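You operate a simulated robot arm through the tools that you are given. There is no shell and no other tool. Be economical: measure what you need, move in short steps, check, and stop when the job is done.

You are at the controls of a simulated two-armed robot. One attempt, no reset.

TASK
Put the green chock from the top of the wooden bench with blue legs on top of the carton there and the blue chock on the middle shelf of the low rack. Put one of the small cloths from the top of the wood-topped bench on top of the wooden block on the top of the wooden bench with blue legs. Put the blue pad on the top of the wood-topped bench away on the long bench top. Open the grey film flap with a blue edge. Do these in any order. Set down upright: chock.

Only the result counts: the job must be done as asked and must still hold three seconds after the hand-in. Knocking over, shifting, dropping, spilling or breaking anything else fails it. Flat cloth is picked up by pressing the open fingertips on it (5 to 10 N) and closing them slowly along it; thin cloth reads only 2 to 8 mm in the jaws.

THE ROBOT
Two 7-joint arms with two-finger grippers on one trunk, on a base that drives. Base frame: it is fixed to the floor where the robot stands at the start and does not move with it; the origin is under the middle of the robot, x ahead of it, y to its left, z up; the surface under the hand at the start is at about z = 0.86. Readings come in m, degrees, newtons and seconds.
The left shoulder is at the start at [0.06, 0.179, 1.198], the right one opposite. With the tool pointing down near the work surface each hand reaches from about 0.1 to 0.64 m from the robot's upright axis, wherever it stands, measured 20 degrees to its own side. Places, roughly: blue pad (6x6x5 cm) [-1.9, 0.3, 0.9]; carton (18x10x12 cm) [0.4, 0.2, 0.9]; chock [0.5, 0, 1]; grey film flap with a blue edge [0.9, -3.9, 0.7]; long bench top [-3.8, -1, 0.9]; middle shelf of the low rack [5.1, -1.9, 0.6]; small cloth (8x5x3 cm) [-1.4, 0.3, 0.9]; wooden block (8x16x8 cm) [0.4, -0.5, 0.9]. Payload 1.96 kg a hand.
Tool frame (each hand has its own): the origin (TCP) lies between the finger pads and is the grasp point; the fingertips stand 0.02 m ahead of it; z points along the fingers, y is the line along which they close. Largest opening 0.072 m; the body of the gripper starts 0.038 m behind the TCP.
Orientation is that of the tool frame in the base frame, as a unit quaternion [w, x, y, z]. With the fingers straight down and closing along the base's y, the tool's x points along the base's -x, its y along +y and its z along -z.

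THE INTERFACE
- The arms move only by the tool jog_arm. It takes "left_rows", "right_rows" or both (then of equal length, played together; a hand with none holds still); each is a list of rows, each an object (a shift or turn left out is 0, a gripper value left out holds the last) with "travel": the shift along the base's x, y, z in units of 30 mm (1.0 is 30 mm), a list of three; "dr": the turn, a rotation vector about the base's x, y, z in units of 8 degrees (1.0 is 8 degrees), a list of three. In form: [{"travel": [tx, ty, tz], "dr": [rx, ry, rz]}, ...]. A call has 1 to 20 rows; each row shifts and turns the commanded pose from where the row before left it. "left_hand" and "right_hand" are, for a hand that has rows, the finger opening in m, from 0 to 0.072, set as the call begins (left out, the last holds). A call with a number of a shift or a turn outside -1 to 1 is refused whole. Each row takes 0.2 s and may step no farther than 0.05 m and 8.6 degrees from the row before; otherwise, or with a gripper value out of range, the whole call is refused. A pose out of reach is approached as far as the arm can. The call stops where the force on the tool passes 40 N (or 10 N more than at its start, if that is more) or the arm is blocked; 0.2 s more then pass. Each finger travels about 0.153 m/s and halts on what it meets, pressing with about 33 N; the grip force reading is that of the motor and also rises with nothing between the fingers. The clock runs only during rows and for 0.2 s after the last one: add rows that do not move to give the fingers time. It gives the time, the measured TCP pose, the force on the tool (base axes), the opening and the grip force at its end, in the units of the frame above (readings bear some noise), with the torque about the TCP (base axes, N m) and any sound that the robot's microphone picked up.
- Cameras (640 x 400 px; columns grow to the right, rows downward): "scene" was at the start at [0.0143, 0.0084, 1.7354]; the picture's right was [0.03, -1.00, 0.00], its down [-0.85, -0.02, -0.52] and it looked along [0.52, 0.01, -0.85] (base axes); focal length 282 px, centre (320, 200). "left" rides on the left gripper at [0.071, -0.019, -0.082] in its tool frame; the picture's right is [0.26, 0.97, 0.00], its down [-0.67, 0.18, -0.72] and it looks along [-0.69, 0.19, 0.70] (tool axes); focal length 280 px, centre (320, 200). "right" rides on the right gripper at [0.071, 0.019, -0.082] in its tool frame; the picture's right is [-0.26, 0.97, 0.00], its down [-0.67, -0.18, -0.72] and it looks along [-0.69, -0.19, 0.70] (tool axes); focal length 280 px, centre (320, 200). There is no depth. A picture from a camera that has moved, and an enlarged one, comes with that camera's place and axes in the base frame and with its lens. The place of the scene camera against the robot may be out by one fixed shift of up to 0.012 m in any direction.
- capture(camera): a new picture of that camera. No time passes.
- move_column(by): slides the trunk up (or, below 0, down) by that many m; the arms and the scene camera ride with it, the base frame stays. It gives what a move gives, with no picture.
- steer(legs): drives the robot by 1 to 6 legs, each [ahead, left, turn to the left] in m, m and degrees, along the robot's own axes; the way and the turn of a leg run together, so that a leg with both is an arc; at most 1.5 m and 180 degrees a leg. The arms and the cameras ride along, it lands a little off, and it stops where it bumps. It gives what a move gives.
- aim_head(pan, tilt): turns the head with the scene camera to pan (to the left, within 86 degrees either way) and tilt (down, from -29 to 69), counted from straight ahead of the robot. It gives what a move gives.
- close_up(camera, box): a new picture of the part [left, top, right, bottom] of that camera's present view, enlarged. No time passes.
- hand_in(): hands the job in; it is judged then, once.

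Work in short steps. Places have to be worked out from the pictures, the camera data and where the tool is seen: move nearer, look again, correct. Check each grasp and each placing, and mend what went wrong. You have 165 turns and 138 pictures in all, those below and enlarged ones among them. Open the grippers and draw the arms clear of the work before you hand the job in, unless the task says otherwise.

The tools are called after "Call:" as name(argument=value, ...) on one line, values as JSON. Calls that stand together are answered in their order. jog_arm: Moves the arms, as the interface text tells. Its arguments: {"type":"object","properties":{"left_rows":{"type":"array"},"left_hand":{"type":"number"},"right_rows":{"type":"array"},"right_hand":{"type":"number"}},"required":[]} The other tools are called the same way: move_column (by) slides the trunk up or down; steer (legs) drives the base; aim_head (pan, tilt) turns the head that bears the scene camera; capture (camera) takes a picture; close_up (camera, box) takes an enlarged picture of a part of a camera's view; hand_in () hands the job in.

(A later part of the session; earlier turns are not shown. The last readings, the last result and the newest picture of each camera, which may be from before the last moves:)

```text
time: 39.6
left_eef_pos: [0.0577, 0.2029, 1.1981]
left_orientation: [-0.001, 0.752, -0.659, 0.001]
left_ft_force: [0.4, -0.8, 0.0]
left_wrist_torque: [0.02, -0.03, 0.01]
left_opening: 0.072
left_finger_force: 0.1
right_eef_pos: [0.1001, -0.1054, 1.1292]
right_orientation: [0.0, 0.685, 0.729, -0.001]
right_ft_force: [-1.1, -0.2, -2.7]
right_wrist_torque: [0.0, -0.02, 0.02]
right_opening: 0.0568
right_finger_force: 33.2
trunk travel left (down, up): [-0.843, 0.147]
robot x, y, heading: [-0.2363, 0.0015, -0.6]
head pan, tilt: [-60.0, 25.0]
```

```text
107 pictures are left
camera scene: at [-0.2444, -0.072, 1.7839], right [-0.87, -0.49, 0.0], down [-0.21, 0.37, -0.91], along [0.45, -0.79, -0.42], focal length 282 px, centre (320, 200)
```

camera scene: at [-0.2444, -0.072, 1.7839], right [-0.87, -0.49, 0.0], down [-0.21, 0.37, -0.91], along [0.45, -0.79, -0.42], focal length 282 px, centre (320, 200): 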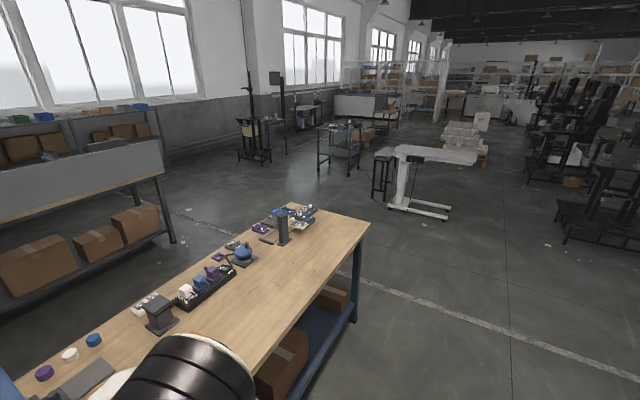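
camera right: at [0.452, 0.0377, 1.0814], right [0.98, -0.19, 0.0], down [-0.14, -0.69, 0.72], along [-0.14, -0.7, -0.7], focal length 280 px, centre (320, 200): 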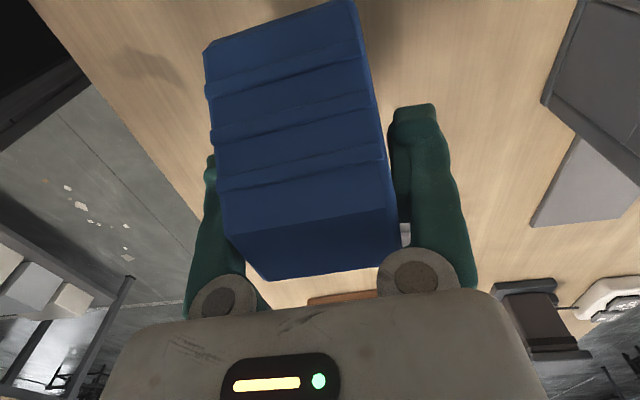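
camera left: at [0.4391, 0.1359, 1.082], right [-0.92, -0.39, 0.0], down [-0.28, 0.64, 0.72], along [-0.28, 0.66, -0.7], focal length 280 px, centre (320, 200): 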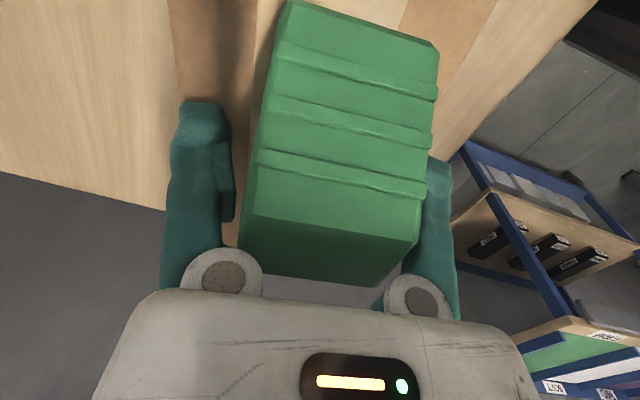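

I look at the rest of the room: ahead and toward the rack.

Call:
aim_head(pan=-10, tilt=15)

Call:
capture(camera="scene")

Call:
aim_head(pan=80, tilt=25)

Call:
capture(camera="scene")

```text
time: 40.8
left_eef_pos: [0.0563, 0.2033, 1.1977]
left_orientation: [-0.001, 0.752, -0.659, 0.0]
left_ft_force: [0.1, -0.3, 0.4]
left_wrist_torque: [0.03, 0.03, -0.03]
left_opening: 0.0718
left_finger_force: 0.1
right_eef_pos: [0.1004, -0.1054, 1.129]
right_orientation: [0.001, 0.685, 0.729, 0.001]
right_ft_force: [-0.5, 0.0, -3.1]
right_wrist_torque: [-0.01, -0.02, -0.04]
right_opening: 0.0566
right_finger_force: 32.7
trunk travel left (down, up): [-0.843, 0.147]
robot x, y, heading: [-0.2348, 0.0026, -0.8]
head pan, tilt: [-10.0, 15.0]
```

```text
106 pictures are left
camera scene: at [-0.1977, -0.0089, 1.8002], right [-0.18, -0.98, 0.0], down [-0.25, 0.05, -0.97], along [0.95, -0.18, -0.26], focal length 282 px, centre (320, 200)
```

scene: 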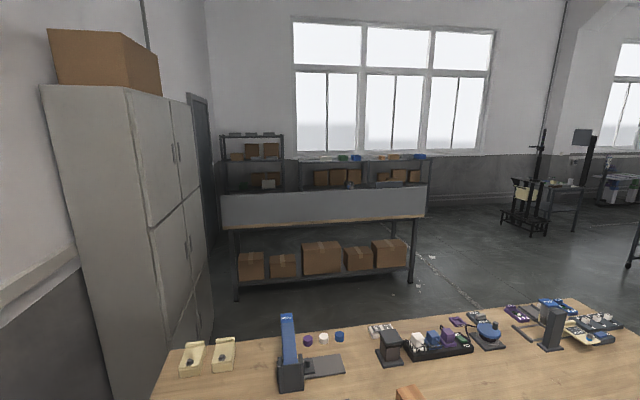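

```text
time: 42.5
left_eef_pos: [0.0569, 0.2017, 1.1976]
left_orientation: [-0.001, 0.752, -0.66, 0.0]
left_ft_force: [-0.9, 0.0, 0.1]
left_wrist_torque: [-0.02, -0.01, 0.01]
left_opening: 0.0724
left_finger_force: 0.0
right_eef_pos: [0.0999, -0.1059, 1.1278]
right_orientation: [0.0, 0.684, 0.73, 0.0]
right_ft_force: [0.0, 0.1, -2.3]
right_wrist_torque: [-0.01, 0.02, 0.0]
right_opening: 0.057
right_finger_force: 33.4
trunk travel left (down, up): [-0.843, 0.147]
robot x, y, heading: [-0.2377, 0.0018, -0.5]
head pan, tilt: [80.0, 25.0]
```

```text
105 pictures are left
camera scene: at [-0.2728, 0.0987, 1.784], right [0.98, -0.18, 0.0], down [-0.08, -0.42, -0.91], along [0.16, 0.89, -0.42], focal length 282 px, centre (320, 200)
```

scene: 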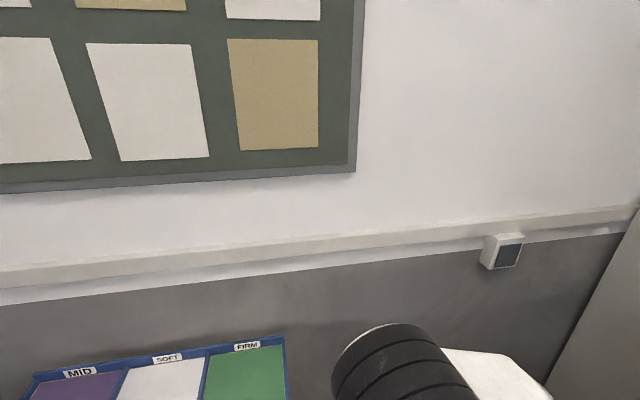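

The route to the rack goes around the work bench's right end (y≈-1.6) and past the grey bench. I strafe right to y≈-2.25 with the head looking right/ahead.

Call:
steer(legs=[[0, -1.2, 0], [0, -1.05, 0]])

Call:
aim_head(pan=0, tilt=20)

Call:
capture(camera="scene")

```text
time: 53.5
left_eef_pos: [0.0536, -2.0462, 1.1985]
left_orientation: [0.0, 0.754, -0.657, 0.001]
left_ft_force: [-0.2, 0.1, 0.1]
left_wrist_torque: [0.03, 0.0, 0.0]
left_opening: 0.0717
left_finger_force: 0.0
right_eef_pos: [0.0995, -2.3538, 1.1288]
right_orientation: [0.0, 0.682, 0.731, 0.0]
right_ft_force: [-0.4, -0.1, -3.9]
right_wrist_torque: [-0.04, 0.01, -0.02]
right_opening: 0.0572
right_finger_force: 33.3
trunk travel left (down, up): [-0.843, 0.147]
robot x, y, heading: [-0.239, -2.2535, 0.0]
head pan, tilt: [80.0, 25.0]
```

```text
time: 55.1
left_eef_pos: [0.0546, -2.0474, 1.198]
left_orientation: [0.0, 0.754, -0.656, 0.0]
left_ft_force: [0.0, -0.6, 0.0]
left_wrist_torque: [-0.01, 0.03, 0.01]
left_opening: 0.072
left_finger_force: 0.1
right_eef_pos: [0.0986, -2.3546, 1.1282]
right_orientation: [0.001, 0.683, 0.731, 0.0]
right_ft_force: [-0.1, 0.3, -3.0]
right_wrist_torque: [-0.01, 0.04, 0.02]
right_opening: 0.0569
right_finger_force: 33.1
trunk travel left (down, up): [-0.843, 0.147]
robot x, y, heading: [-0.2361, -2.2507, -0.1]
head pan, tilt: [0.0, 20.0]
```

```text
104 pictures are left
camera scene: at [-0.1983, -2.2441, 1.7921], right [0.0, -1.0, 0.0], down [-0.34, 0.0, -0.94], along [0.94, 0.0, -0.34], focal length 282 px, centre (320, 200)
```

scene: 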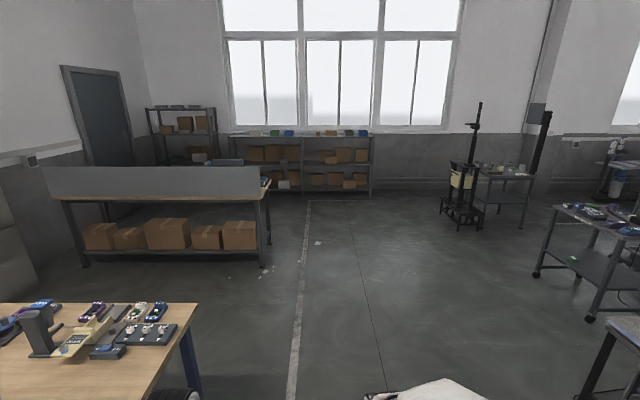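

The low rack stands ahead (middle shelf around v=162). The corridor along y=-2.25 is clear; I drive 4 m ahead.

Call:
steer(legs=[[1.5, 0, 0], [1.5, 0, 0], [1.0, 0, 0]])

Call:
aim_head(pan=0, tilt=35)

Call:
capture(camera="scene")

```text
time: 74.3
left_eef_pos: [4.0387, -1.9941, 1.1982]
left_orientation: [-0.001, 0.758, -0.652, 0.0]
left_ft_force: [0.0, -0.7, -0.1]
left_wrist_torque: [-0.01, 0.0, 0.03]
left_opening: 0.0717
left_finger_force: 0.2
right_eef_pos: [4.089, -2.3008, 1.1285]
right_orientation: [0.0, 0.677, 0.736, 0.0]
right_ft_force: [0.2, -0.4, -2.4]
right_wrist_torque: [-0.02, 0.0, -0.01]
right_opening: 0.057
right_finger_force: 33.4
trunk travel left (down, up): [-0.843, 0.147]
robot x, y, heading: [3.7504, -2.199, 0.8]
head pan, tilt: [0.0, 20.0]
```

```text
time: 75.0
left_eef_pos: [4.0395, -1.9938, 1.1978]
left_orientation: [0.0, 0.758, -0.652, 0.0]
left_ft_force: [0.4, -0.1, 0.2]
left_wrist_torque: [-0.01, -0.02, -0.01]
left_opening: 0.0717
left_finger_force: 0.2
right_eef_pos: [4.0896, -2.3001, 1.1276]
right_orientation: [0.0, 0.677, 0.736, -0.001]
right_ft_force: [0.7, 0.9, -3.1]
right_wrist_torque: [-0.01, -0.03, -0.03]
right_opening: 0.0568
right_finger_force: 33.4
trunk travel left (down, up): [-0.843, 0.147]
robot x, y, heading: [3.7498, -2.2025, 0.9]
head pan, tilt: [0.0, 35.0]
```

```text
103 pictures are left
camera scene: at [3.7854, -2.1946, 1.7683], right [0.01, -1.0, 0.0], down [-0.57, -0.01, -0.82], along [0.82, 0.01, -0.57], focal length 282 px, centre (320, 200)
```

scene: 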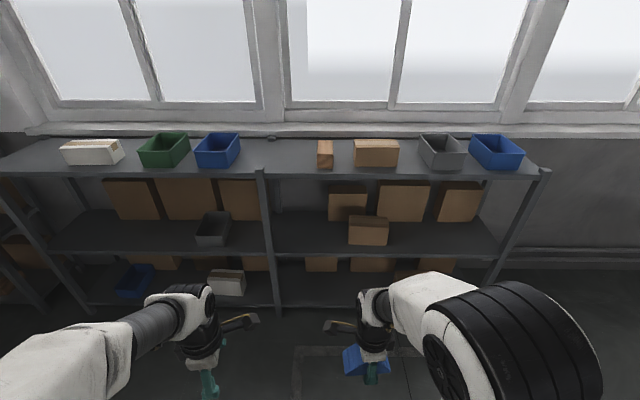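

The right bay's left part (y −1.95…−2.3) of the middle shelf is free; shelf front edge x≈4.9, z≈0.6. I lower the trunk 0.26 m, then approach to x≈4.4.

Call:
move_column(by=-0.26)

Call:
steer(legs=[[0.6, 0.2, -0.9]])

Call:
capture(camera="scene")

Call:
capture(camera="left")

```text
time: 77.7
left_eef_pos: [4.0393, -1.9932, 0.9379]
left_orientation: [-0.001, 0.759, -0.651, 0.001]
left_ft_force: [-0.6, 0.2, 0.1]
left_wrist_torque: [0.01, -0.01, 0.0]
left_opening: 0.072
left_finger_force: 0.0
right_eef_pos: [4.0886, -2.3016, 0.8689]
right_orientation: [-0.001, 0.677, 0.736, 0.0]
right_ft_force: [-0.4, 0.3, -2.9]
right_wrist_torque: [-0.03, -0.04, -0.04]
right_opening: 0.057
right_finger_force: 33.2
trunk travel left (down, up): [-0.583, 0.407]
robot x, y, heading: [3.7503, -2.2012, 0.6]
head pan, tilt: [0.0, 35.0]
```

```text
time: 81.3
left_eef_pos: [4.642, -1.7923, 0.9379]
left_orientation: [-0.001, 0.753, -0.658, 0.0]
left_ft_force: [0.3, 0.4, 0.1]
left_wrist_torque: [0.03, 0.0, -0.03]
left_opening: 0.0722
left_finger_force: 0.0
right_eef_pos: [4.6861, -2.0998, 0.8676]
right_orientation: [0.0, 0.683, 0.73, 0.0]
right_ft_force: [0.6, 0.0, -2.8]
right_wrist_torque: [0.0, 0.0, 0.0]
right_opening: 0.0568
right_finger_force: 32.9
trunk travel left (down, up): [-0.583, 0.407]
robot x, y, heading: [4.3505, -1.9977, -0.4]
head pan, tilt: [0.0, 35.0]
```

```text
102 pictures are left
camera scene: at [4.3843, -1.9886, 1.5082], right [0.0, -1.0, 0.0], down [-0.57, 0.0, -0.82], along [0.82, 0.0, -0.57], focal length 282 px, centre (320, 200)
```

scene: 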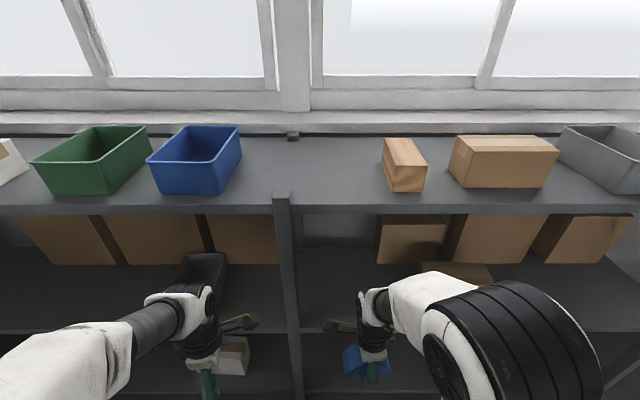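

```text
101 pictures are left
camera left: at [4.6697, -1.8609, 1.0198], right [-0.92, -0.39, 0.0], down [-0.27, 0.64, 0.72], along [-0.28, 0.66, -0.7], focal length 280 px, centre (320, 200)
```

left: 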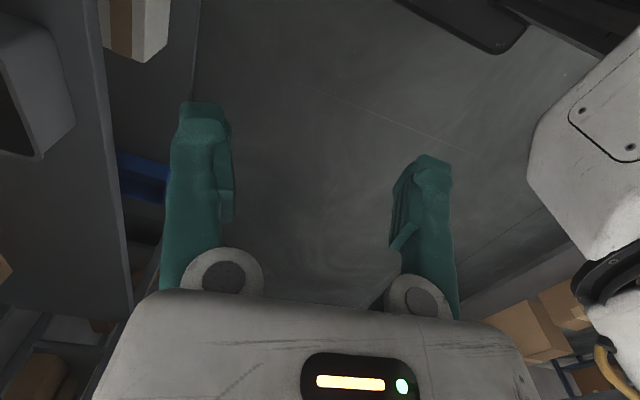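

Target on shelf: [5.0, −2.11]. Drive 0.12 m closer and lower the right hand to z≈0.73 ahead of the shelf front.

Call:
steer(legs=[[0.12, 0, 0.4]])

Call:
jog_arm(right_rows=[{"travel": [-0.1, 0, -0.5], "dr": [0, 0, -0.25]}, {"travel": [-0.1, 0, -0.6], "dr": [0, 0, -0.25]}, {"travel": [0, 0, -0.6]}, {"travel": [0, 0, -0.6]}, {"travel": [0, 0, -0.6]}, {"travel": [0, 0, -0.6]}, {"travel": [0, 0, -0.6]}, {"travel": [0, 0, -0.5]}])

Call:
capture(camera="right")

Call:
capture(camera="scene")

```text
time: 82.5
left_eef_pos: [4.7594, -1.7906, 0.9382]
left_orientation: [0.0, 0.756, -0.655, 0.0]
left_ft_force: [0.8, 0.4, 0.4]
left_wrist_torque: [0.0, 0.0, -0.02]
left_opening: 0.0717
left_finger_force: 0.1
right_eef_pos: [4.8074, -2.0969, 0.8687]
right_orientation: [0.0, 0.68, 0.733, 0.0]
right_ft_force: [0.5, 0.2, -3.4]
right_wrist_torque: [0.0, 0.03, 0.01]
right_opening: 0.057
right_finger_force: 33.2
trunk travel left (down, up): [-0.583, 0.407]
robot x, y, heading: [4.4685, -1.9973, 0.3]
head pan, tilt: [0.0, 35.0]
```

```text
time: 84.3
left_eef_pos: [4.7597, -1.7897, 0.9384]
left_orientation: [-0.001, 0.756, -0.655, 0.001]
left_ft_force: [0.1, 0.5, 0.1]
left_wrist_torque: [0.0, -0.03, 0.03]
left_opening: 0.0719
left_finger_force: 0.1
right_eef_pos: [4.7992, -2.098, 0.7308]
right_orientation: [0.0, 0.705, 0.709, 0.0]
right_ft_force: [0.8, -0.8, -3.4]
right_wrist_torque: [0.01, 0.01, -0.01]
right_opening: 0.0568
right_finger_force: 33.1
trunk travel left (down, up): [-0.583, 0.407]
robot x, y, heading: [4.4685, -1.9952, 0.5]
head pan, tilt: [0.0, 35.0]
```

```text
100 pictures are left
camera right: at [4.8184, -2.0252, 0.8122], right [0.97, -0.26, 0.0], down [-0.18, -0.68, 0.72], along [-0.18, -0.69, -0.7], focal length 280 px, centre (320, 200)
```

right: 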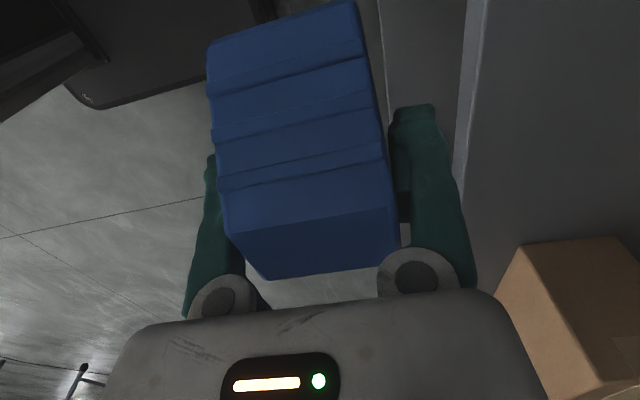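

```text
99 pictures are left
camera scene: at [4.5032, -1.9885, 1.5082], right [0.01, -1.0, 0.0], down [-0.57, 0.0, -0.82], along [0.82, 0.0, -0.57], focal length 282 px, centre (320, 200)
```

scene: 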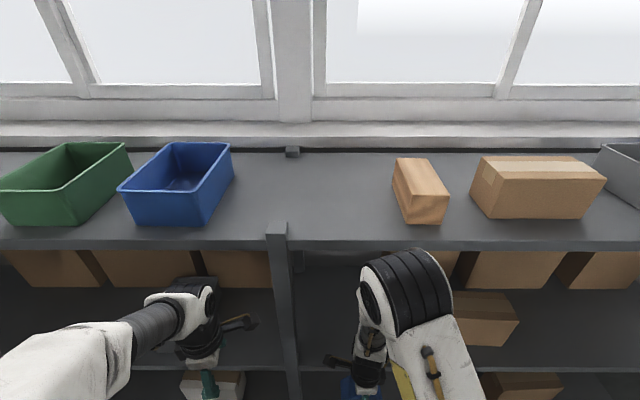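

The right elbow is high (z≈1.17), close to the top shelf level. I back up 0.12 m, lower the trunk another 0.2 m, and re-raise the hand so that the arm enters between shelves lower.

Call:
steer(legs=[[-0.12, 0, -0.4]])

Call:
move_column(by=-0.2)

Call:
jog_arm(right_rows=[{"travel": [0, 0, 0.5]}, {"travel": [0, 0, 0.6]}, {"travel": [0, 0, 0.6]}, {"travel": [0, 0, 0.6]}, {"travel": [0, 0, 0.6]}, {"travel": [0, 0, 0.6]}, {"travel": [0, 0, 0.6]}, {"travel": [0, 0, 0.6]}, {"travel": [0, 0, 0.6]}, {"travel": [0, 0, 0.6]}, {"travel": [0, 0, 0.4]}])

Call:
capture(camera="scene")

```text
time: 85.5
left_eef_pos: [4.6398, -1.7931, 0.9391]
left_orientation: [-0.002, 0.754, -0.657, 0.0]
left_ft_force: [-0.9, -0.3, 0.4]
left_wrist_torque: [-0.02, -0.01, 0.0]
left_opening: 0.0722
left_finger_force: 0.0
right_eef_pos: [4.6784, -2.1009, 0.7302]
right_orientation: [0.001, 0.708, 0.706, 0.0]
right_ft_force: [-0.5, -0.1, -1.7]
right_wrist_torque: [-0.02, -0.04, 0.02]
right_opening: 0.0569
right_finger_force: 33.2
trunk travel left (down, up): [-0.583, 0.407]
robot x, y, heading: [4.3448, -1.9936, -0.6]
head pan, tilt: [0.0, 35.0]
```

```text
time: 87.7
left_eef_pos: [4.6413, -1.7922, 0.7378]
left_orientation: [-0.001, 0.753, -0.658, 0.0]
left_ft_force: [-0.4, -0.2, 0.2]
left_wrist_torque: [-0.01, -0.02, 0.0]
left_opening: 0.0719
left_finger_force: 0.1
right_eef_pos: [4.6786, -2.0999, 0.5302]
right_orientation: [0.0, 0.708, 0.706, 0.0]
right_ft_force: [0.4, -0.1, -3.6]
right_wrist_torque: [-0.03, -0.01, 0.0]
right_opening: 0.0569
right_finger_force: 33.1
trunk travel left (down, up): [-0.383, 0.607]
robot x, y, heading: [4.3483, -1.9955, -0.4]
head pan, tilt: [0.0, 35.0]
```

```text
time: 90.1
left_eef_pos: [4.6408, -1.7935, 0.7379]
left_orientation: [-0.001, 0.753, -0.658, 0.001]
left_ft_force: [-0.2, 1.3, -0.9]
left_wrist_torque: [0.0, -0.03, -0.01]
left_opening: 0.0721
left_finger_force: 0.0
right_eef_pos: [4.6787, -2.1006, 0.7206]
right_orientation: [0.001, 0.708, 0.706, 0.0]
right_ft_force: [0.1, 0.4, -2.7]
right_wrist_torque: [-0.03, 0.0, -0.03]
right_opening: 0.0568
right_finger_force: 32.7
trunk travel left (down, up): [-0.383, 0.607]
robot x, y, heading: [4.3474, -1.9955, -0.4]
head pan, tilt: [0.0, 35.0]
```

```text
98 pictures are left
camera scene: at [4.3827, -1.9888, 1.3082], right [0.0, -1.0, 0.0], down [-0.57, 0.0, -0.82], along [0.82, 0.0, -0.57], focal length 282 px, centre (320, 200)
```

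scene: 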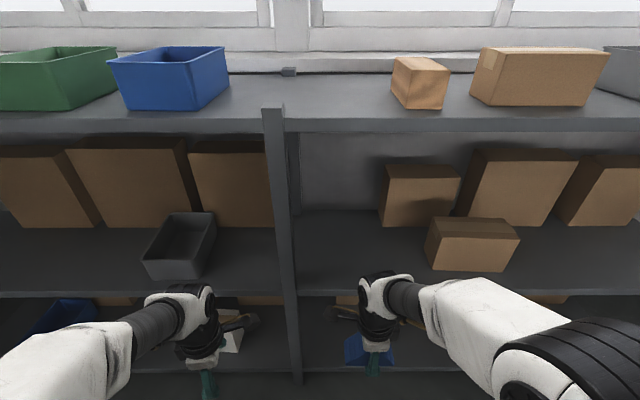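

Now the arm is low and the view clear. Drive 0.15 m ahead, then extend the right hand to x≈5.02 at z≈0.72.

Call:
steer(legs=[[0.15, 0, 0.4]])

Call:
jog_arm(right_rows=[{"travel": [0.3, 0, 0]}, {"travel": [0.5, 0, 0]}, {"travel": [0.6, -0.05, 0]}, {"travel": [0.6, -0.05, 0]}, {"travel": [0.6, -0.05, 0]}, {"travel": [0.6, -0.05, 0]}, {"travel": [0.6, -0.05, 0]}, {"travel": [0.6, -0.05, 0]}, {"travel": [0.6, -0.05, 0]}, {"travel": [0.6, 0, 0]}, {"travel": [0.5, 0, 0]}, {}])

Call:
capture(camera="scene")

Call:
capture(camera="right")

```text
time: 91.5
left_eef_pos: [4.7897, -1.7894, 0.7391]
left_orientation: [0.0, 0.755, -0.656, 0.0]
left_ft_force: [0.1, -0.1, 0.0]
left_wrist_torque: [0.0, 0.0, 0.0]
left_opening: 0.0717
left_finger_force: 0.0
right_eef_pos: [4.8305, -2.0984, 0.7198]
right_orientation: [0.0, 0.706, 0.708, 0.0]
right_ft_force: [-0.8, 0.1, -4.2]
right_wrist_torque: [-0.02, 0.01, -0.02]
right_opening: 0.0571
right_finger_force: 33.0
trunk travel left (down, up): [-0.383, 0.607]
robot x, y, heading: [4.4968, -1.9949, 0.4]
head pan, tilt: [0.0, 35.0]
```

```text
time: 94.1
left_eef_pos: [4.7893, -1.7918, 0.7381]
left_orientation: [-0.001, 0.755, -0.655, 0.001]
left_ft_force: [0.5, 0.8, 0.0]
left_wrist_torque: [-0.06, 0.01, 0.01]
left_opening: 0.0721
left_finger_force: 0.0
right_eef_pos: [4.9884, -2.1097, 0.7193]
right_orientation: [0.0, 0.706, 0.708, 0.0]
right_ft_force: [0.5, -0.2, -3.2]
right_wrist_torque: [-0.01, -0.01, 0.01]
right_opening: 0.0568
right_finger_force: 33.3
right hand out of reach, approached as far as the arm can: row 10, 11
trunk travel left (down, up): [-0.383, 0.607]
robot x, y, heading: [4.4996, -1.9946, 0.2]
head pan, tilt: [0.0, 35.0]
```

```text
97 pictures are left
camera scene: at [4.5327, -1.9885, 1.3082], right [0.0, -1.0, 0.0], down [-0.57, 0.0, -0.82], along [0.82, 0.0, -0.57], focal length 282 px, centre (320, 200)
```

scene: 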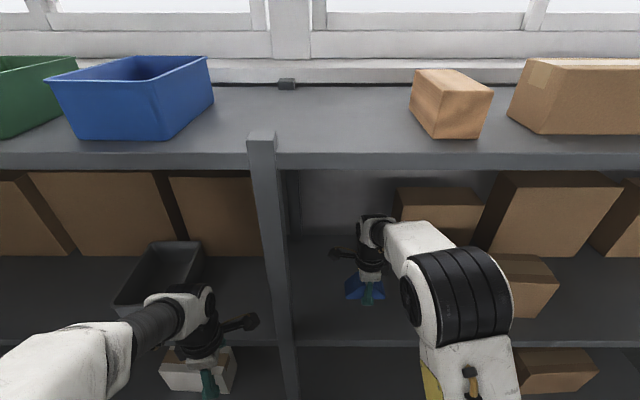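

```text
96 pictures are left
camera right: at [5.0071, -2.0378, 0.8017], right [0.97, -0.26, 0.0], down [-0.18, -0.68, 0.72], along [-0.18, -0.69, -0.7], focal length 280 px, centre (320, 200)
```

right: 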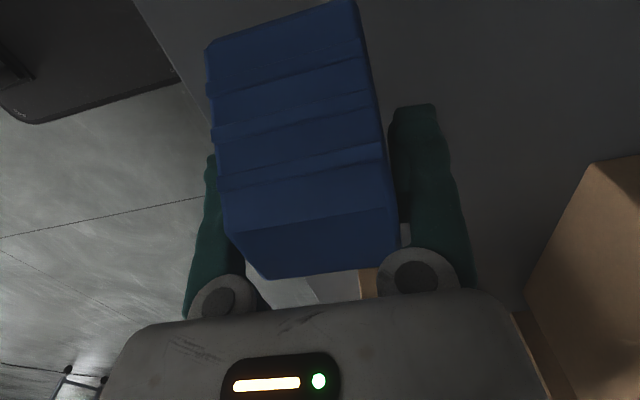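

Chock is over the shelf (edge at x≈4.893, chock 4.958–5.018). Lower 84 mm then check.

Call:
jog_arm(right_rows=[{"travel": [0, 0, -0.4]}, {"travel": [0, 0, -0.5]}, {"travel": [0, 0, -0.5]}, {"travel": [0, 0, -0.5]}, {"travel": [0, 0, -0.4]}, {"travel": [0, 0, -0.3]}, {"travel": [0, 0, -0.2]}, {}])

Call:
close_up(camera="scene", box=[280, 200, 480, 325])

```text
time: 95.7
left_eef_pos: [4.7867, -1.7909, 0.7393]
left_orientation: [-0.001, 0.756, -0.655, 0.002]
left_ft_force: [-0.8, -0.8, 0.3]
left_wrist_torque: [0.0, -0.05, -0.04]
left_opening: 0.0722
left_finger_force: 0.2
right_eef_pos: [4.9885, -2.1082, 0.644]
right_orientation: [0.003, 0.706, 0.709, 0.004]
right_ft_force: [-10.5, -1.3, 25.1]
right_wrist_torque: [0.2, 0.91, 0.13]
right_opening: 0.0567
right_finger_force: 32.8
trunk travel left (down, up): [-0.383, 0.607]
robot x, y, heading: [4.499, -1.9934, -0.0]
head pan, tilt: [0.0, 35.0]
stopped in row 7 (right hand): the force on the tool passed its limit at 48 N (the readings are from after the stop); the commanded pose is now the measured one
```

```text
3.20 times, centred on (380, 262) of scene
camera zoom: at [4.5282, -1.988, 1.3088], right [0.0, -1.0, 0.0], down [-0.57, 0.0, -0.82], along [0.82, 0.0, -0.57], focal length 903 px, centre (128, 0)
```

zoom: 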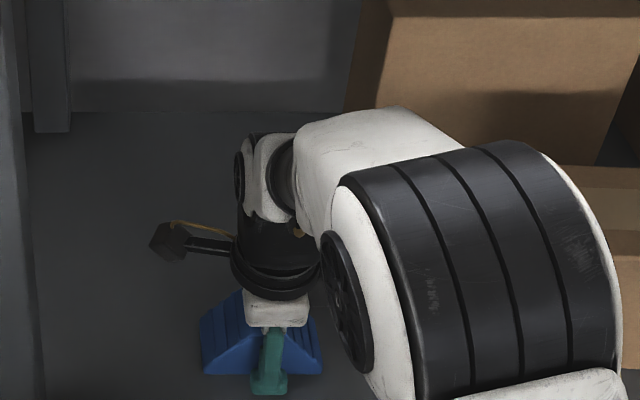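

Contact: shelf is at about z≈0.622. Relieve slightly, then open.

Call:
jog_arm(right_rows=[{"travel": [0, 0, 0.04]}, {}])

Call:
jog_arm(right_rows=[{}, {}, {}], right_hand=0.072)

Call:
capture(camera="right")

```text
time: 96.3
left_eef_pos: [4.7886, -1.7897, 0.7395]
left_orientation: [-0.002, 0.755, -0.656, 0.001]
left_ft_force: [0.1, 0.2, 0.6]
left_wrist_torque: [-0.01, -0.02, -0.02]
left_opening: 0.072
left_finger_force: 0.1
right_eef_pos: [4.9877, -2.1074, 0.6425]
right_orientation: [0.003, 0.706, 0.708, 0.004]
right_ft_force: [-11.6, -1.1, 21.8]
right_wrist_torque: [0.05, 0.91, 0.01]
right_opening: 0.0568
right_finger_force: 33.1
trunk travel left (down, up): [-0.383, 0.607]
robot x, y, heading: [4.498, -1.995, 0.3]
head pan, tilt: [0.0, 35.0]
```

```text
time: 97.1
left_eef_pos: [4.7886, -1.7905, 0.7388]
left_orientation: [0.0, 0.756, -0.655, 0.001]
left_ft_force: [0.1, 0.1, -0.6]
left_wrist_torque: [-0.01, 0.01, -0.01]
left_opening: 0.0719
left_finger_force: 0.0
right_eef_pos: [4.9898, -2.1086, 0.6415]
right_orientation: [0.001, 0.706, 0.708, 0.003]
right_ft_force: [0.0, -0.4, -0.7]
right_wrist_torque: [-0.03, 0.03, 0.0]
right_opening: 0.0721
right_finger_force: 0.1
trunk travel left (down, up): [-0.383, 0.607]
robot x, y, heading: [4.4965, -1.9944, 0.3]
head pan, tilt: [0.0, 35.0]
```

```text
94 pictures are left
camera right: at [5.0081, -2.0365, 0.7236], right [0.97, -0.26, 0.01], down [-0.19, -0.68, 0.71], along [-0.18, -0.69, -0.7], focal length 280 px, centre (320, 200)
```

right: 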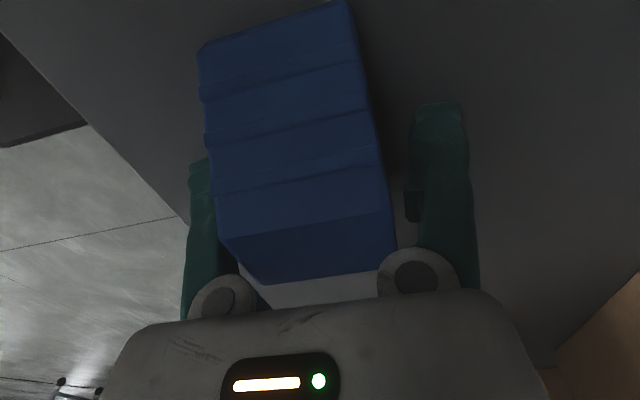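

Released; the near finger almost touches, so I shift 5 mm toward me, rise 84 mm, and retract out of the shelf.

Call:
jog_arm(right_rows=[{"travel": [-0.17, 0, 0]}, {"travel": [0, 0, 0.2]}, {"travel": [0, 0, 0.4]}, {"travel": [0, 0, 0.6]}, {"travel": [0, 0, 0.8]}, {"travel": [0, 0, 0.8]}, {"travel": [-0.5, 0, 0]}, {"travel": [-0.8, 0, 0]}, {"travel": [-0.8, 0, 0]}, {"travel": [-0.8, 0, 0]}, {"travel": [-0.8, 0, 0]}, {"travel": [-0.8, 0, 0]}, {"travel": [-0.8, 0, 0]}, {"travel": [-0.5, 0, 0]}])

Call:
steer(legs=[[-0.4, 0, 0]])

Call:
capture(camera="scene")

```text
time: 100.1
left_eef_pos: [4.7887, -1.7904, 0.7383]
left_orientation: [-0.001, 0.756, -0.655, 0.001]
left_ft_force: [0.6, 0.0, 0.1]
left_wrist_torque: [0.0, 0.0, 0.02]
left_opening: 0.0718
left_finger_force: 0.1
right_eef_pos: [4.8103, -2.1077, 0.7255]
right_orientation: [0.003, 0.705, 0.709, 0.004]
right_ft_force: [0.0, -0.3, 0.6]
right_wrist_torque: [0.0, 0.03, 0.01]
right_opening: 0.072
right_finger_force: 0.2
trunk travel left (down, up): [-0.383, 0.607]
robot x, y, heading: [4.4959, -1.9972, 0.1]
head pan, tilt: [0.0, 35.0]
```

```text
time: 102.6
left_eef_pos: [4.3831, -1.7909, 0.7385]
left_orientation: [-0.001, 0.758, -0.652, 0.001]
left_ft_force: [-0.5, -0.2, 0.2]
left_wrist_torque: [0.0, 0.0, 0.03]
left_opening: 0.072
left_finger_force: 0.2
right_eef_pos: [4.4071, -2.1084, 0.7246]
right_orientation: [0.003, 0.703, 0.712, 0.003]
right_ft_force: [-0.6, 0.0, -0.4]
right_wrist_torque: [-0.02, 0.01, -0.01]
right_opening: 0.0719
right_finger_force: 0.0
trunk travel left (down, up): [-0.383, 0.607]
robot x, y, heading: [4.0949, -1.9981, 0.8]
head pan, tilt: [0.0, 35.0]
```

```text
93 pictures are left
camera scene: at [4.1272, -1.9912, 1.3082], right [0.01, -1.0, 0.0], down [-0.57, -0.01, -0.82], along [0.82, 0.01, -0.57], focal length 282 px, centre (320, 200)
```

scene: 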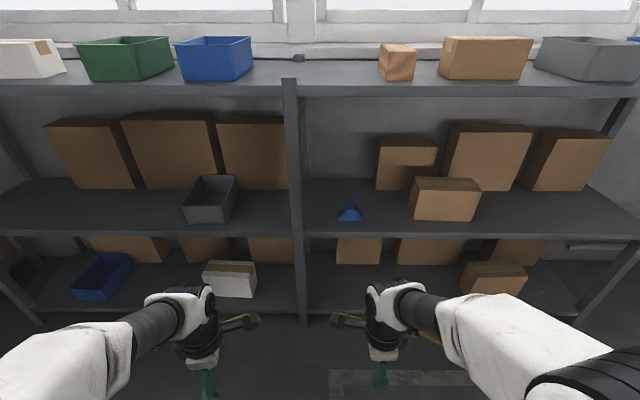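

Blue chock stands upright on the middle shelf. Raise the trunk and turn toward the flap at [0.9, −3.9], driving part of the way.

Call:
move_column(by=0.46)

Call:
steer(legs=[[0, 0, -150], [1.2, 0, 0]])

Call:
capture(camera="scene")

```text
refused: 0.46 is not a number from -0.4 to 0.4
```

```text
time: 114.8
left_eef_pos: [2.8972, -2.9065, 0.7381]
left_orientation: [0.0, 0.447, 0.895, -0.001]
left_ft_force: [-1.3, 0.5, -0.8]
left_wrist_torque: [-0.02, -0.02, -0.01]
left_opening: 0.0721
left_finger_force: 0.0
right_eef_pos: [2.7243, -2.6391, 0.7238]
right_orientation: [0.004, 0.862, -0.507, -0.001]
right_ft_force: [0.5, 0.5, -0.2]
right_wrist_torque: [-0.03, 0.01, -0.04]
right_opening: 0.072
right_finger_force: 0.3
trunk travel left (down, up): [-0.383, 0.607]
robot x, y, heading: [3.0549, -2.5893, -151.2]
head pan, tilt: [0.0, 35.0]
```

```text
92 pictures are left
camera scene: at [3.0339, -2.5944, 1.3082], right [-0.49, 0.87, 0.0], down [0.5, 0.28, -0.82], along [-0.72, -0.4, -0.57], focal length 282 px, centre (320, 200)
```

scene: 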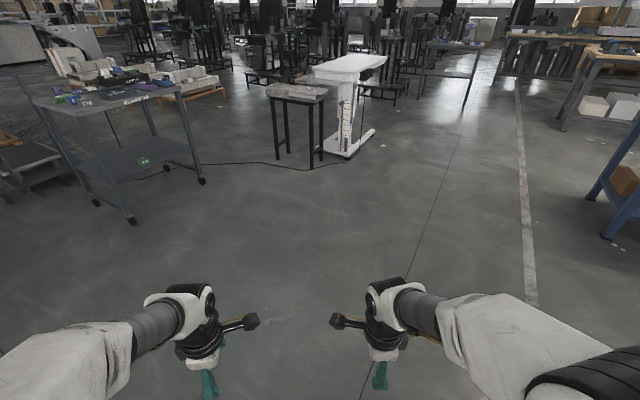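

The black stand with film on top is at ≈[0.93, −3.87]. Zoom in on it, and raise the trunk.

Call:
close_up(camera="scene", box=[230, 50, 410, 170])

Call:
move_column(by=0.3)

```text
3.33 times, centred on (320, 110) of scene
camera zoom: at [3.0339, -2.5944, 1.3082], right [-0.49, 0.87, 0.0], down [0.5, 0.28, -0.82], along [-0.72, -0.4, -0.57], focal length 941 px, centre (320, 500)
```

zoom: 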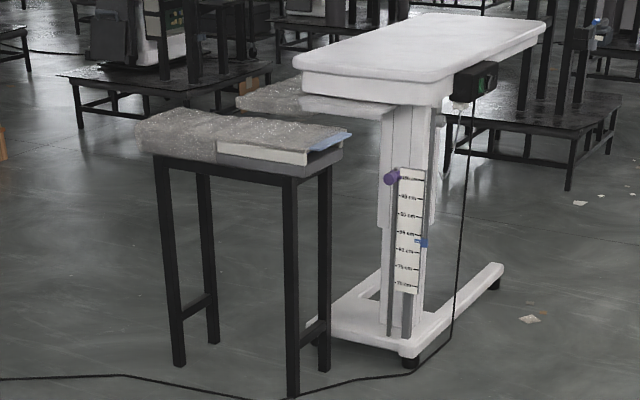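

```text
time: 117.8
left_eef_pos: [2.8971, -2.9061, 1.0379]
left_orientation: [-0.001, 0.446, 0.895, -0.001]
left_ft_force: [0.1, 0.4, -0.4]
left_wrist_torque: [0.05, 0.03, 0.01]
left_opening: 0.0718
left_finger_force: 0.1
right_eef_pos: [2.724, -2.6399, 1.0226]
right_orientation: [0.003, 0.862, -0.508, -0.001]
right_ft_force: [-0.4, -0.1, -0.5]
right_wrist_torque: [-0.01, -0.01, 0.02]
right_opening: 0.0719
right_finger_force: 0.0
trunk travel left (down, up): [-0.683, 0.307]
robot x, y, heading: [3.053, -2.585, -150.9]
head pan, tilt: [0.0, 35.0]
```

The stand carries a tray under a film with the blue edge to the right. Drive 1.3 m nearer and view from above.

Call:
steer(legs=[[1.3, 0, 0]])

Call:
capture(camera="scene")

```text
time: 124.5
left_eef_pos: [1.7266, -3.5285, 1.038]
left_orientation: [0.001, 0.458, 0.889, -0.001]
left_ft_force: [-0.1, 0.1, -0.7]
left_wrist_torque: [-0.01, -0.02, 0.0]
left_opening: 0.072
left_finger_force: 0.0
right_eef_pos: [1.5614, -3.2571, 1.0237]
right_orientation: [0.003, 0.855, -0.518, -0.001]
right_ft_force: [-1.0, 1.2, -0.2]
right_wrist_torque: [0.03, 0.01, 0.0]
right_opening: 0.0721
right_finger_force: 0.0
trunk travel left (down, up): [-0.683, 0.307]
robot x, y, heading: [1.8898, -3.2115, -152.3]
head pan, tilt: [0.0, 35.0]
```

```text
90 pictures are left
camera scene: at [1.8725, -3.2194, 1.6082], right [-0.46, 0.89, 0.0], down [0.51, 0.27, -0.82], along [-0.73, -0.38, -0.57], focal length 282 px, centre (320, 200)
```

scene: 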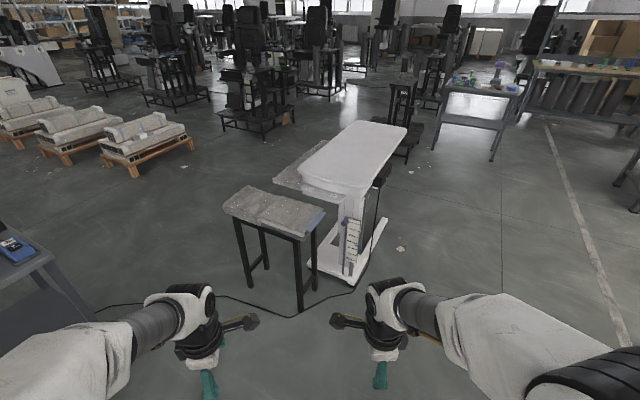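

Call:
close_up(camera="scene", box=[210, 170, 370, 270])

```text
4.00 times, centred on (290, 220) of scene
camera zoom: at [1.8725, -3.2194, 1.6082], right [-0.46, 0.89, 0.0], down [0.51, 0.27, -0.82], along [-0.73, -0.38, -0.57], focal length 1129 px, centre (440, 120)
```

zoom: 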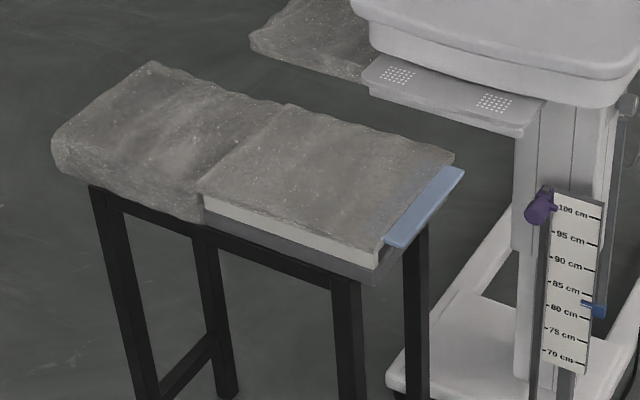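

Flap geometry: hinge along x at y≈−4.02, blue edge at y≈−3.75 (x 0.8–1.0, z≈0.7). I'll approach from the +x side facing −x and work with the right hand. First raise the left hand out of the way, then drive.

Call:
jog_arm(left_rows=[{"travel": [0, 0, 0.9]}, {"travel": [0, 0, 0.9]}, {"travel": [0, 0, 0.9]}, {"travel": [0, 0, 0.9]}, {"travel": [0, 0, 0.9]}], right_rows=[{"travel": [0, 0, 0.6]}, {"travel": [0, 0, 0.6]}, {"travel": [0, 0, 0.6]}, {"travel": [0, 0, 0.6]}, {"travel": [0, 0, 0.6]}])

Call:
steer(legs=[[0, 0, -27.7], [0.2, 0.65, 0]])

Call:
aim_head(pan=0, tilt=50)

Call:
capture(camera="scene")

```text
time: 125.7
left_eef_pos: [1.725, -3.5302, 1.0689]
left_orientation: [0.0, 0.458, 0.889, -0.002]
left_ft_force: [-0.4, 0.1, -0.2]
left_wrist_torque: [0.0, -0.01, 0.0]
left_opening: 0.072
left_finger_force: 0.2
left hand out of reach, approached as far as the arm can: row 2, 3, 4, 5
right_eef_pos: [1.5599, -3.2557, 1.0726]
right_orientation: [0.004, 0.856, -0.517, -0.001]
right_ft_force: [0.0, -0.3, -0.1]
right_wrist_torque: [0.02, 0.01, -0.04]
right_opening: 0.072
right_finger_force: 0.0
right hand out of reach, approached as far as the arm can: row 3, 4, 5
trunk travel left (down, up): [-0.683, 0.307]
robot x, y, heading: [1.8916, -3.2104, -152.5]
head pan, tilt: [0.0, 35.0]
```

```text
time: 130.8
left_eef_pos: [1.3966, -4.0693, 1.0691]
left_orientation: [-0.001, 0.656, 0.755, -0.002]
left_ft_force: [0.3, -0.5, 0.6]
left_wrist_torque: [0.02, -0.02, 0.01]
left_opening: 0.0719
left_finger_force: 0.0
right_eef_pos: [1.3786, -3.7486, 1.073]
right_orientation: [0.003, 0.707, -0.707, -0.002]
right_ft_force: [0.1, -0.4, 0.9]
right_wrist_torque: [-0.03, -0.05, 0.04]
right_opening: 0.072
right_finger_force: 0.1
trunk travel left (down, up): [-0.683, 0.307]
robot x, y, heading: [1.6937, -3.8582, -180.1]
head pan, tilt: [0.0, 35.0]
```

```text
time: 131.6
left_eef_pos: [1.3968, -4.0692, 1.0691]
left_orientation: [-0.001, 0.656, 0.755, -0.001]
left_ft_force: [-0.2, -0.1, 0.8]
left_wrist_torque: [0.0, 0.01, 0.01]
left_opening: 0.072
left_finger_force: 0.0
right_eef_pos: [1.3781, -3.7495, 1.0731]
right_orientation: [0.004, 0.707, -0.707, -0.002]
right_ft_force: [-0.1, 0.2, 0.1]
right_wrist_torque: [-0.03, -0.02, -0.01]
right_opening: 0.072
right_finger_force: 0.0
trunk travel left (down, up): [-0.683, 0.307]
robot x, y, heading: [1.6935, -3.8619, -179.9]
head pan, tilt: [0.0, 50.0]
```

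```text
88 pictures are left
camera scene: at [1.6811, -3.857, 1.5865], right [0.0, 1.0, 0.0], down [0.77, 0.0, -0.64], along [-0.64, 0.0, -0.77], focal length 282 px, centre (320, 200)
```

scene: 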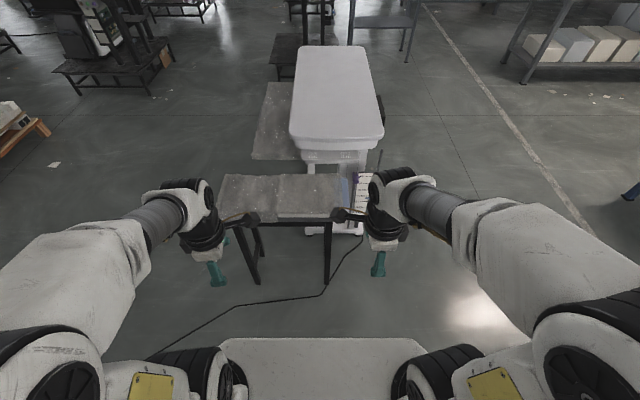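

Call:
close_up(camera="scene", box=[205, 150, 397, 270])

```text
3.33 times, centred on (301, 210) of scene
camera zoom: at [1.6811, -3.857, 1.5865], right [0.0, 1.0, 0.0], down [0.77, 0.0, -0.64], along [-0.64, 0.0, -0.77], focal length 941 px, centre (383, 167)
```

zoom: 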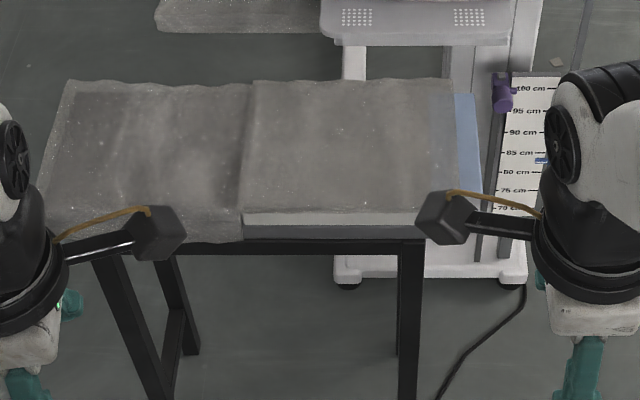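

Strip: y≈−3.735…−3.76, x≈0.82–0.98. Drive 0.27 m closer, then turn the right hand to neutral and place it to the right of the strip.

Call:
steer(legs=[[0.27, 0.02, 0]])

Call:
jog_arm(right_rows=[{"travel": [0, 0.5, 0], "dr": [0, 0, 0.9375]}, {"travel": [0, 0.5, 0], "dr": [0, 0, 0.9375]}, {"travel": [0, 0.5, 0], "dr": [0, 0, 0.9375]}, {"travel": [-0.2, 0.5, -0.3], "dr": [0, 0, 0.9375]}, {"travel": [-0.3, 0.5, -0.4], "dr": [0, 0, 0.9375]}, {"travel": [-0.4, 0.5, -0.4], "dr": [0, 0, 0.9375]}, {"travel": [-0.4, 0.5, -0.4], "dr": [0, 0, 0.9375]}, {"travel": [-0.4, 0.5, -0.4], "dr": [0, 0, 0.9375]}, {"travel": [-0.4, 0.5, -0.4], "dr": [0, 0, 0.9375]}, {"travel": [-0.4, 0.5, -0.4], "dr": [0, 0, 0.9375]}, {"travel": [-0.4, 0.5, -0.4], "dr": [0, 0, 0.9375]}, {"travel": [-0.4, 0.5, -0.4], "dr": [0, 0, 0.9375]}], right_hand=0.05)

Call:
jog_arm(right_rows=[{"travel": [0, 0.2, 0], "dr": [-0.9, 0, 0]}, {"travel": [0, 0.2, 0], "dr": [-0.9, 0, 0]}, {"travel": [0, 0.2, 0], "dr": [-0.9, 0, 0]}, {"travel": [0, 0.2, 0], "dr": [-0.9, 0, 0]}, {"travel": [0, 0.2, 0], "dr": [-0.9, 0, 0]}, {"travel": [0, 0, 0], "dr": [-0.9, 0, 0]}, {"travel": [0, 0, 0], "dr": [-0.9, 0, 0]}, {"travel": [0, 0, 0], "dr": [-0.9, 0, 0]}, {"travel": [0, 0, 0], "dr": [-0.9, 0, 0]}])

Call:
capture(camera="right")

Call:
capture(camera="scene")

```text
time: 133.4
left_eef_pos: [1.1315, -4.0883, 1.0689]
left_orientation: [-0.002, 0.656, 0.755, -0.001]
left_ft_force: [0.1, -0.2, -0.3]
left_wrist_torque: [-0.01, 0.0, -0.01]
left_opening: 0.072
left_finger_force: 0.0
right_eef_pos: [1.1125, -3.7682, 1.074]
right_orientation: [0.003, 0.707, -0.707, -0.002]
right_ft_force: [-1.1, 0.2, 0.0]
right_wrist_torque: [0.02, -0.01, -0.01]
right_opening: 0.0721
right_finger_force: 0.0
trunk travel left (down, up): [-0.683, 0.307]
robot x, y, heading: [1.4269, -3.8883, 180.2]
head pan, tilt: [0.0, 50.0]
```

```text
time: 136.1
left_eef_pos: [1.1298, -4.0876, 1.0685]
left_orientation: [-0.001, 0.657, 0.754, -0.002]
left_ft_force: [-0.8, 0.6, -0.7]
left_wrist_torque: [0.0, -0.02, 0.0]
left_opening: 0.0718
left_finger_force: 0.1
right_eef_pos: [1.014, -3.5875, 0.9689]
right_orientation: [0.005, 1.0, 0.001, 0.0]
right_ft_force: [0.4, 1.6, -0.1]
right_wrist_torque: [-0.02, 0.04, 0.01]
right_opening: 0.0501
right_finger_force: 0.1
trunk travel left (down, up): [-0.683, 0.307]
robot x, y, heading: [1.4234, -3.8798, 180.1]
head pan, tilt: [0.0, 50.0]
```

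```text
time: 138.1
left_eef_pos: [1.132, -4.0876, 1.0701]
left_orientation: [-0.002, 0.657, 0.754, -0.001]
left_ft_force: [-0.4, -0.1, -0.6]
left_wrist_torque: [-0.03, -0.02, 0.0]
left_opening: 0.0718
left_finger_force: 0.0
right_eef_pos: [1.0159, -3.5706, 0.9696]
right_orientation: [0.192, 0.981, 0.0, 0.001]
right_ft_force: [-0.7, 0.9, 1.2]
right_wrist_torque: [-0.01, 0.04, 0.01]
right_opening: 0.0501
right_finger_force: 0.1
right hand out of reach, approached as far as the arm can: row 4, 5, 6, 7, 8, 9
trunk travel left (down, up): [-0.683, 0.307]
robot x, y, heading: [1.4258, -3.8807, 179.8]
head pan, tilt: [0.0, 50.0]
```

```text
86 pictures are left
camera right: at [1.0855, -3.5575, 1.0523], right [-0.26, -0.89, 0.36], down [-0.68, 0.44, 0.59], along [-0.69, -0.09, -0.72], focal length 280 px, centre (320, 200)
```

right: 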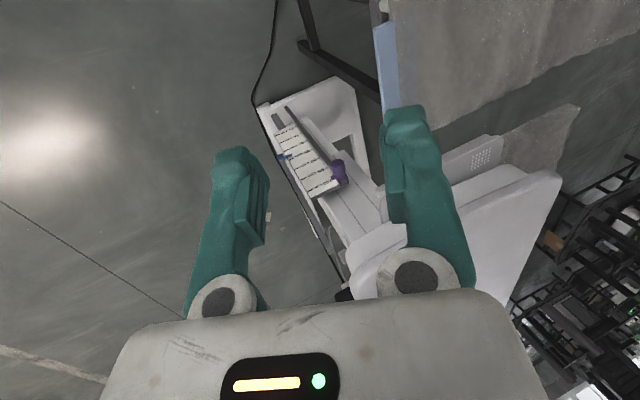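

```text
85 pictures are left
camera scene: at [1.4158, -3.8774, 1.5865], right [0.0, 1.0, 0.0], down [0.77, 0.0, -0.64], along [-0.64, 0.0, -0.77], focal length 282 px, centre (320, 200)
```

scene: 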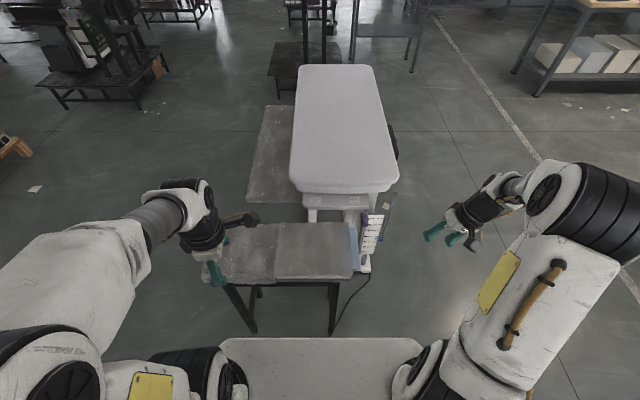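

Rotation limited here (wrist too far right/high). I lower and bring the hand closer first, then continue the tilt.

Call:
jog_arm(right_rows=[{"travel": [-0.3, 0, -0.7]}, {"travel": [-0.3, 0, -0.7]}, {"travel": [-0.3, -0.1, -0.7]}, {"travel": [-0.3, -0.1, -0.7]}, {"travel": [-0.3, -0.1, -0.7]}, {"travel": [-0.3, -0.1, -0.7]}, {"travel": [-0.3, 0, -0.7], "dr": [-0.7, 0, 0]}, {"travel": [-0.3, 0, -0.5], "dr": [-0.7, 0, 0]}, {"travel": [0, 0, 0], "dr": [-0.9, 0, 0]}, {"travel": [0, 0, 0], "dr": [-0.9, 0, 0]}, {"travel": [0, 0, 0], "dr": [-0.9, 0, 0]}, {"travel": [0, 0, 0], "dr": [-0.9, 0, 0]}, {"travel": [0, 0, 0], "dr": [-0.9, 0, 0]}])

Call:
capture(camera="right")

```text
time: 140.8
left_eef_pos: [1.1312, -4.088, 1.0688]
left_orientation: [-0.001, 0.657, 0.754, -0.002]
left_ft_force: [0.2, 0.1, 0.6]
left_wrist_torque: [0.02, -0.01, 0.02]
left_opening: 0.0723
left_finger_force: 0.1
right_eef_pos: [0.9421, -3.5817, 0.8051]
right_orientation: [0.286, 0.958, 0.0, 0.001]
right_ft_force: [0.5, 0.2, 0.7]
right_wrist_torque: [-0.02, -0.01, 0.02]
right_opening: 0.0499
right_finger_force: 0.1
right hand out of reach, approached as far as the arm can: row 9, 10, 11, 12, 13
trunk travel left (down, up): [-0.683, 0.307]
robot x, y, heading: [1.4251, -3.8828, 179.9]
head pan, tilt: [0.0, 50.0]
```

```text
84 pictures are left
camera right: at [1.0124, -3.553, 0.8841], right [-0.26, -0.81, 0.53], down [-0.68, 0.55, 0.5], along [-0.69, -0.23, -0.69], focal length 280 px, centre (320, 200)
```

right: 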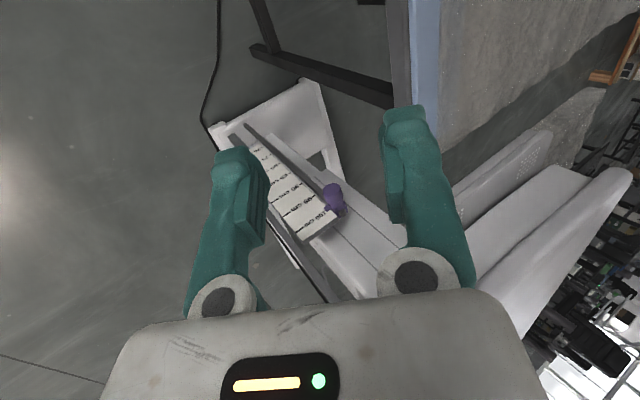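

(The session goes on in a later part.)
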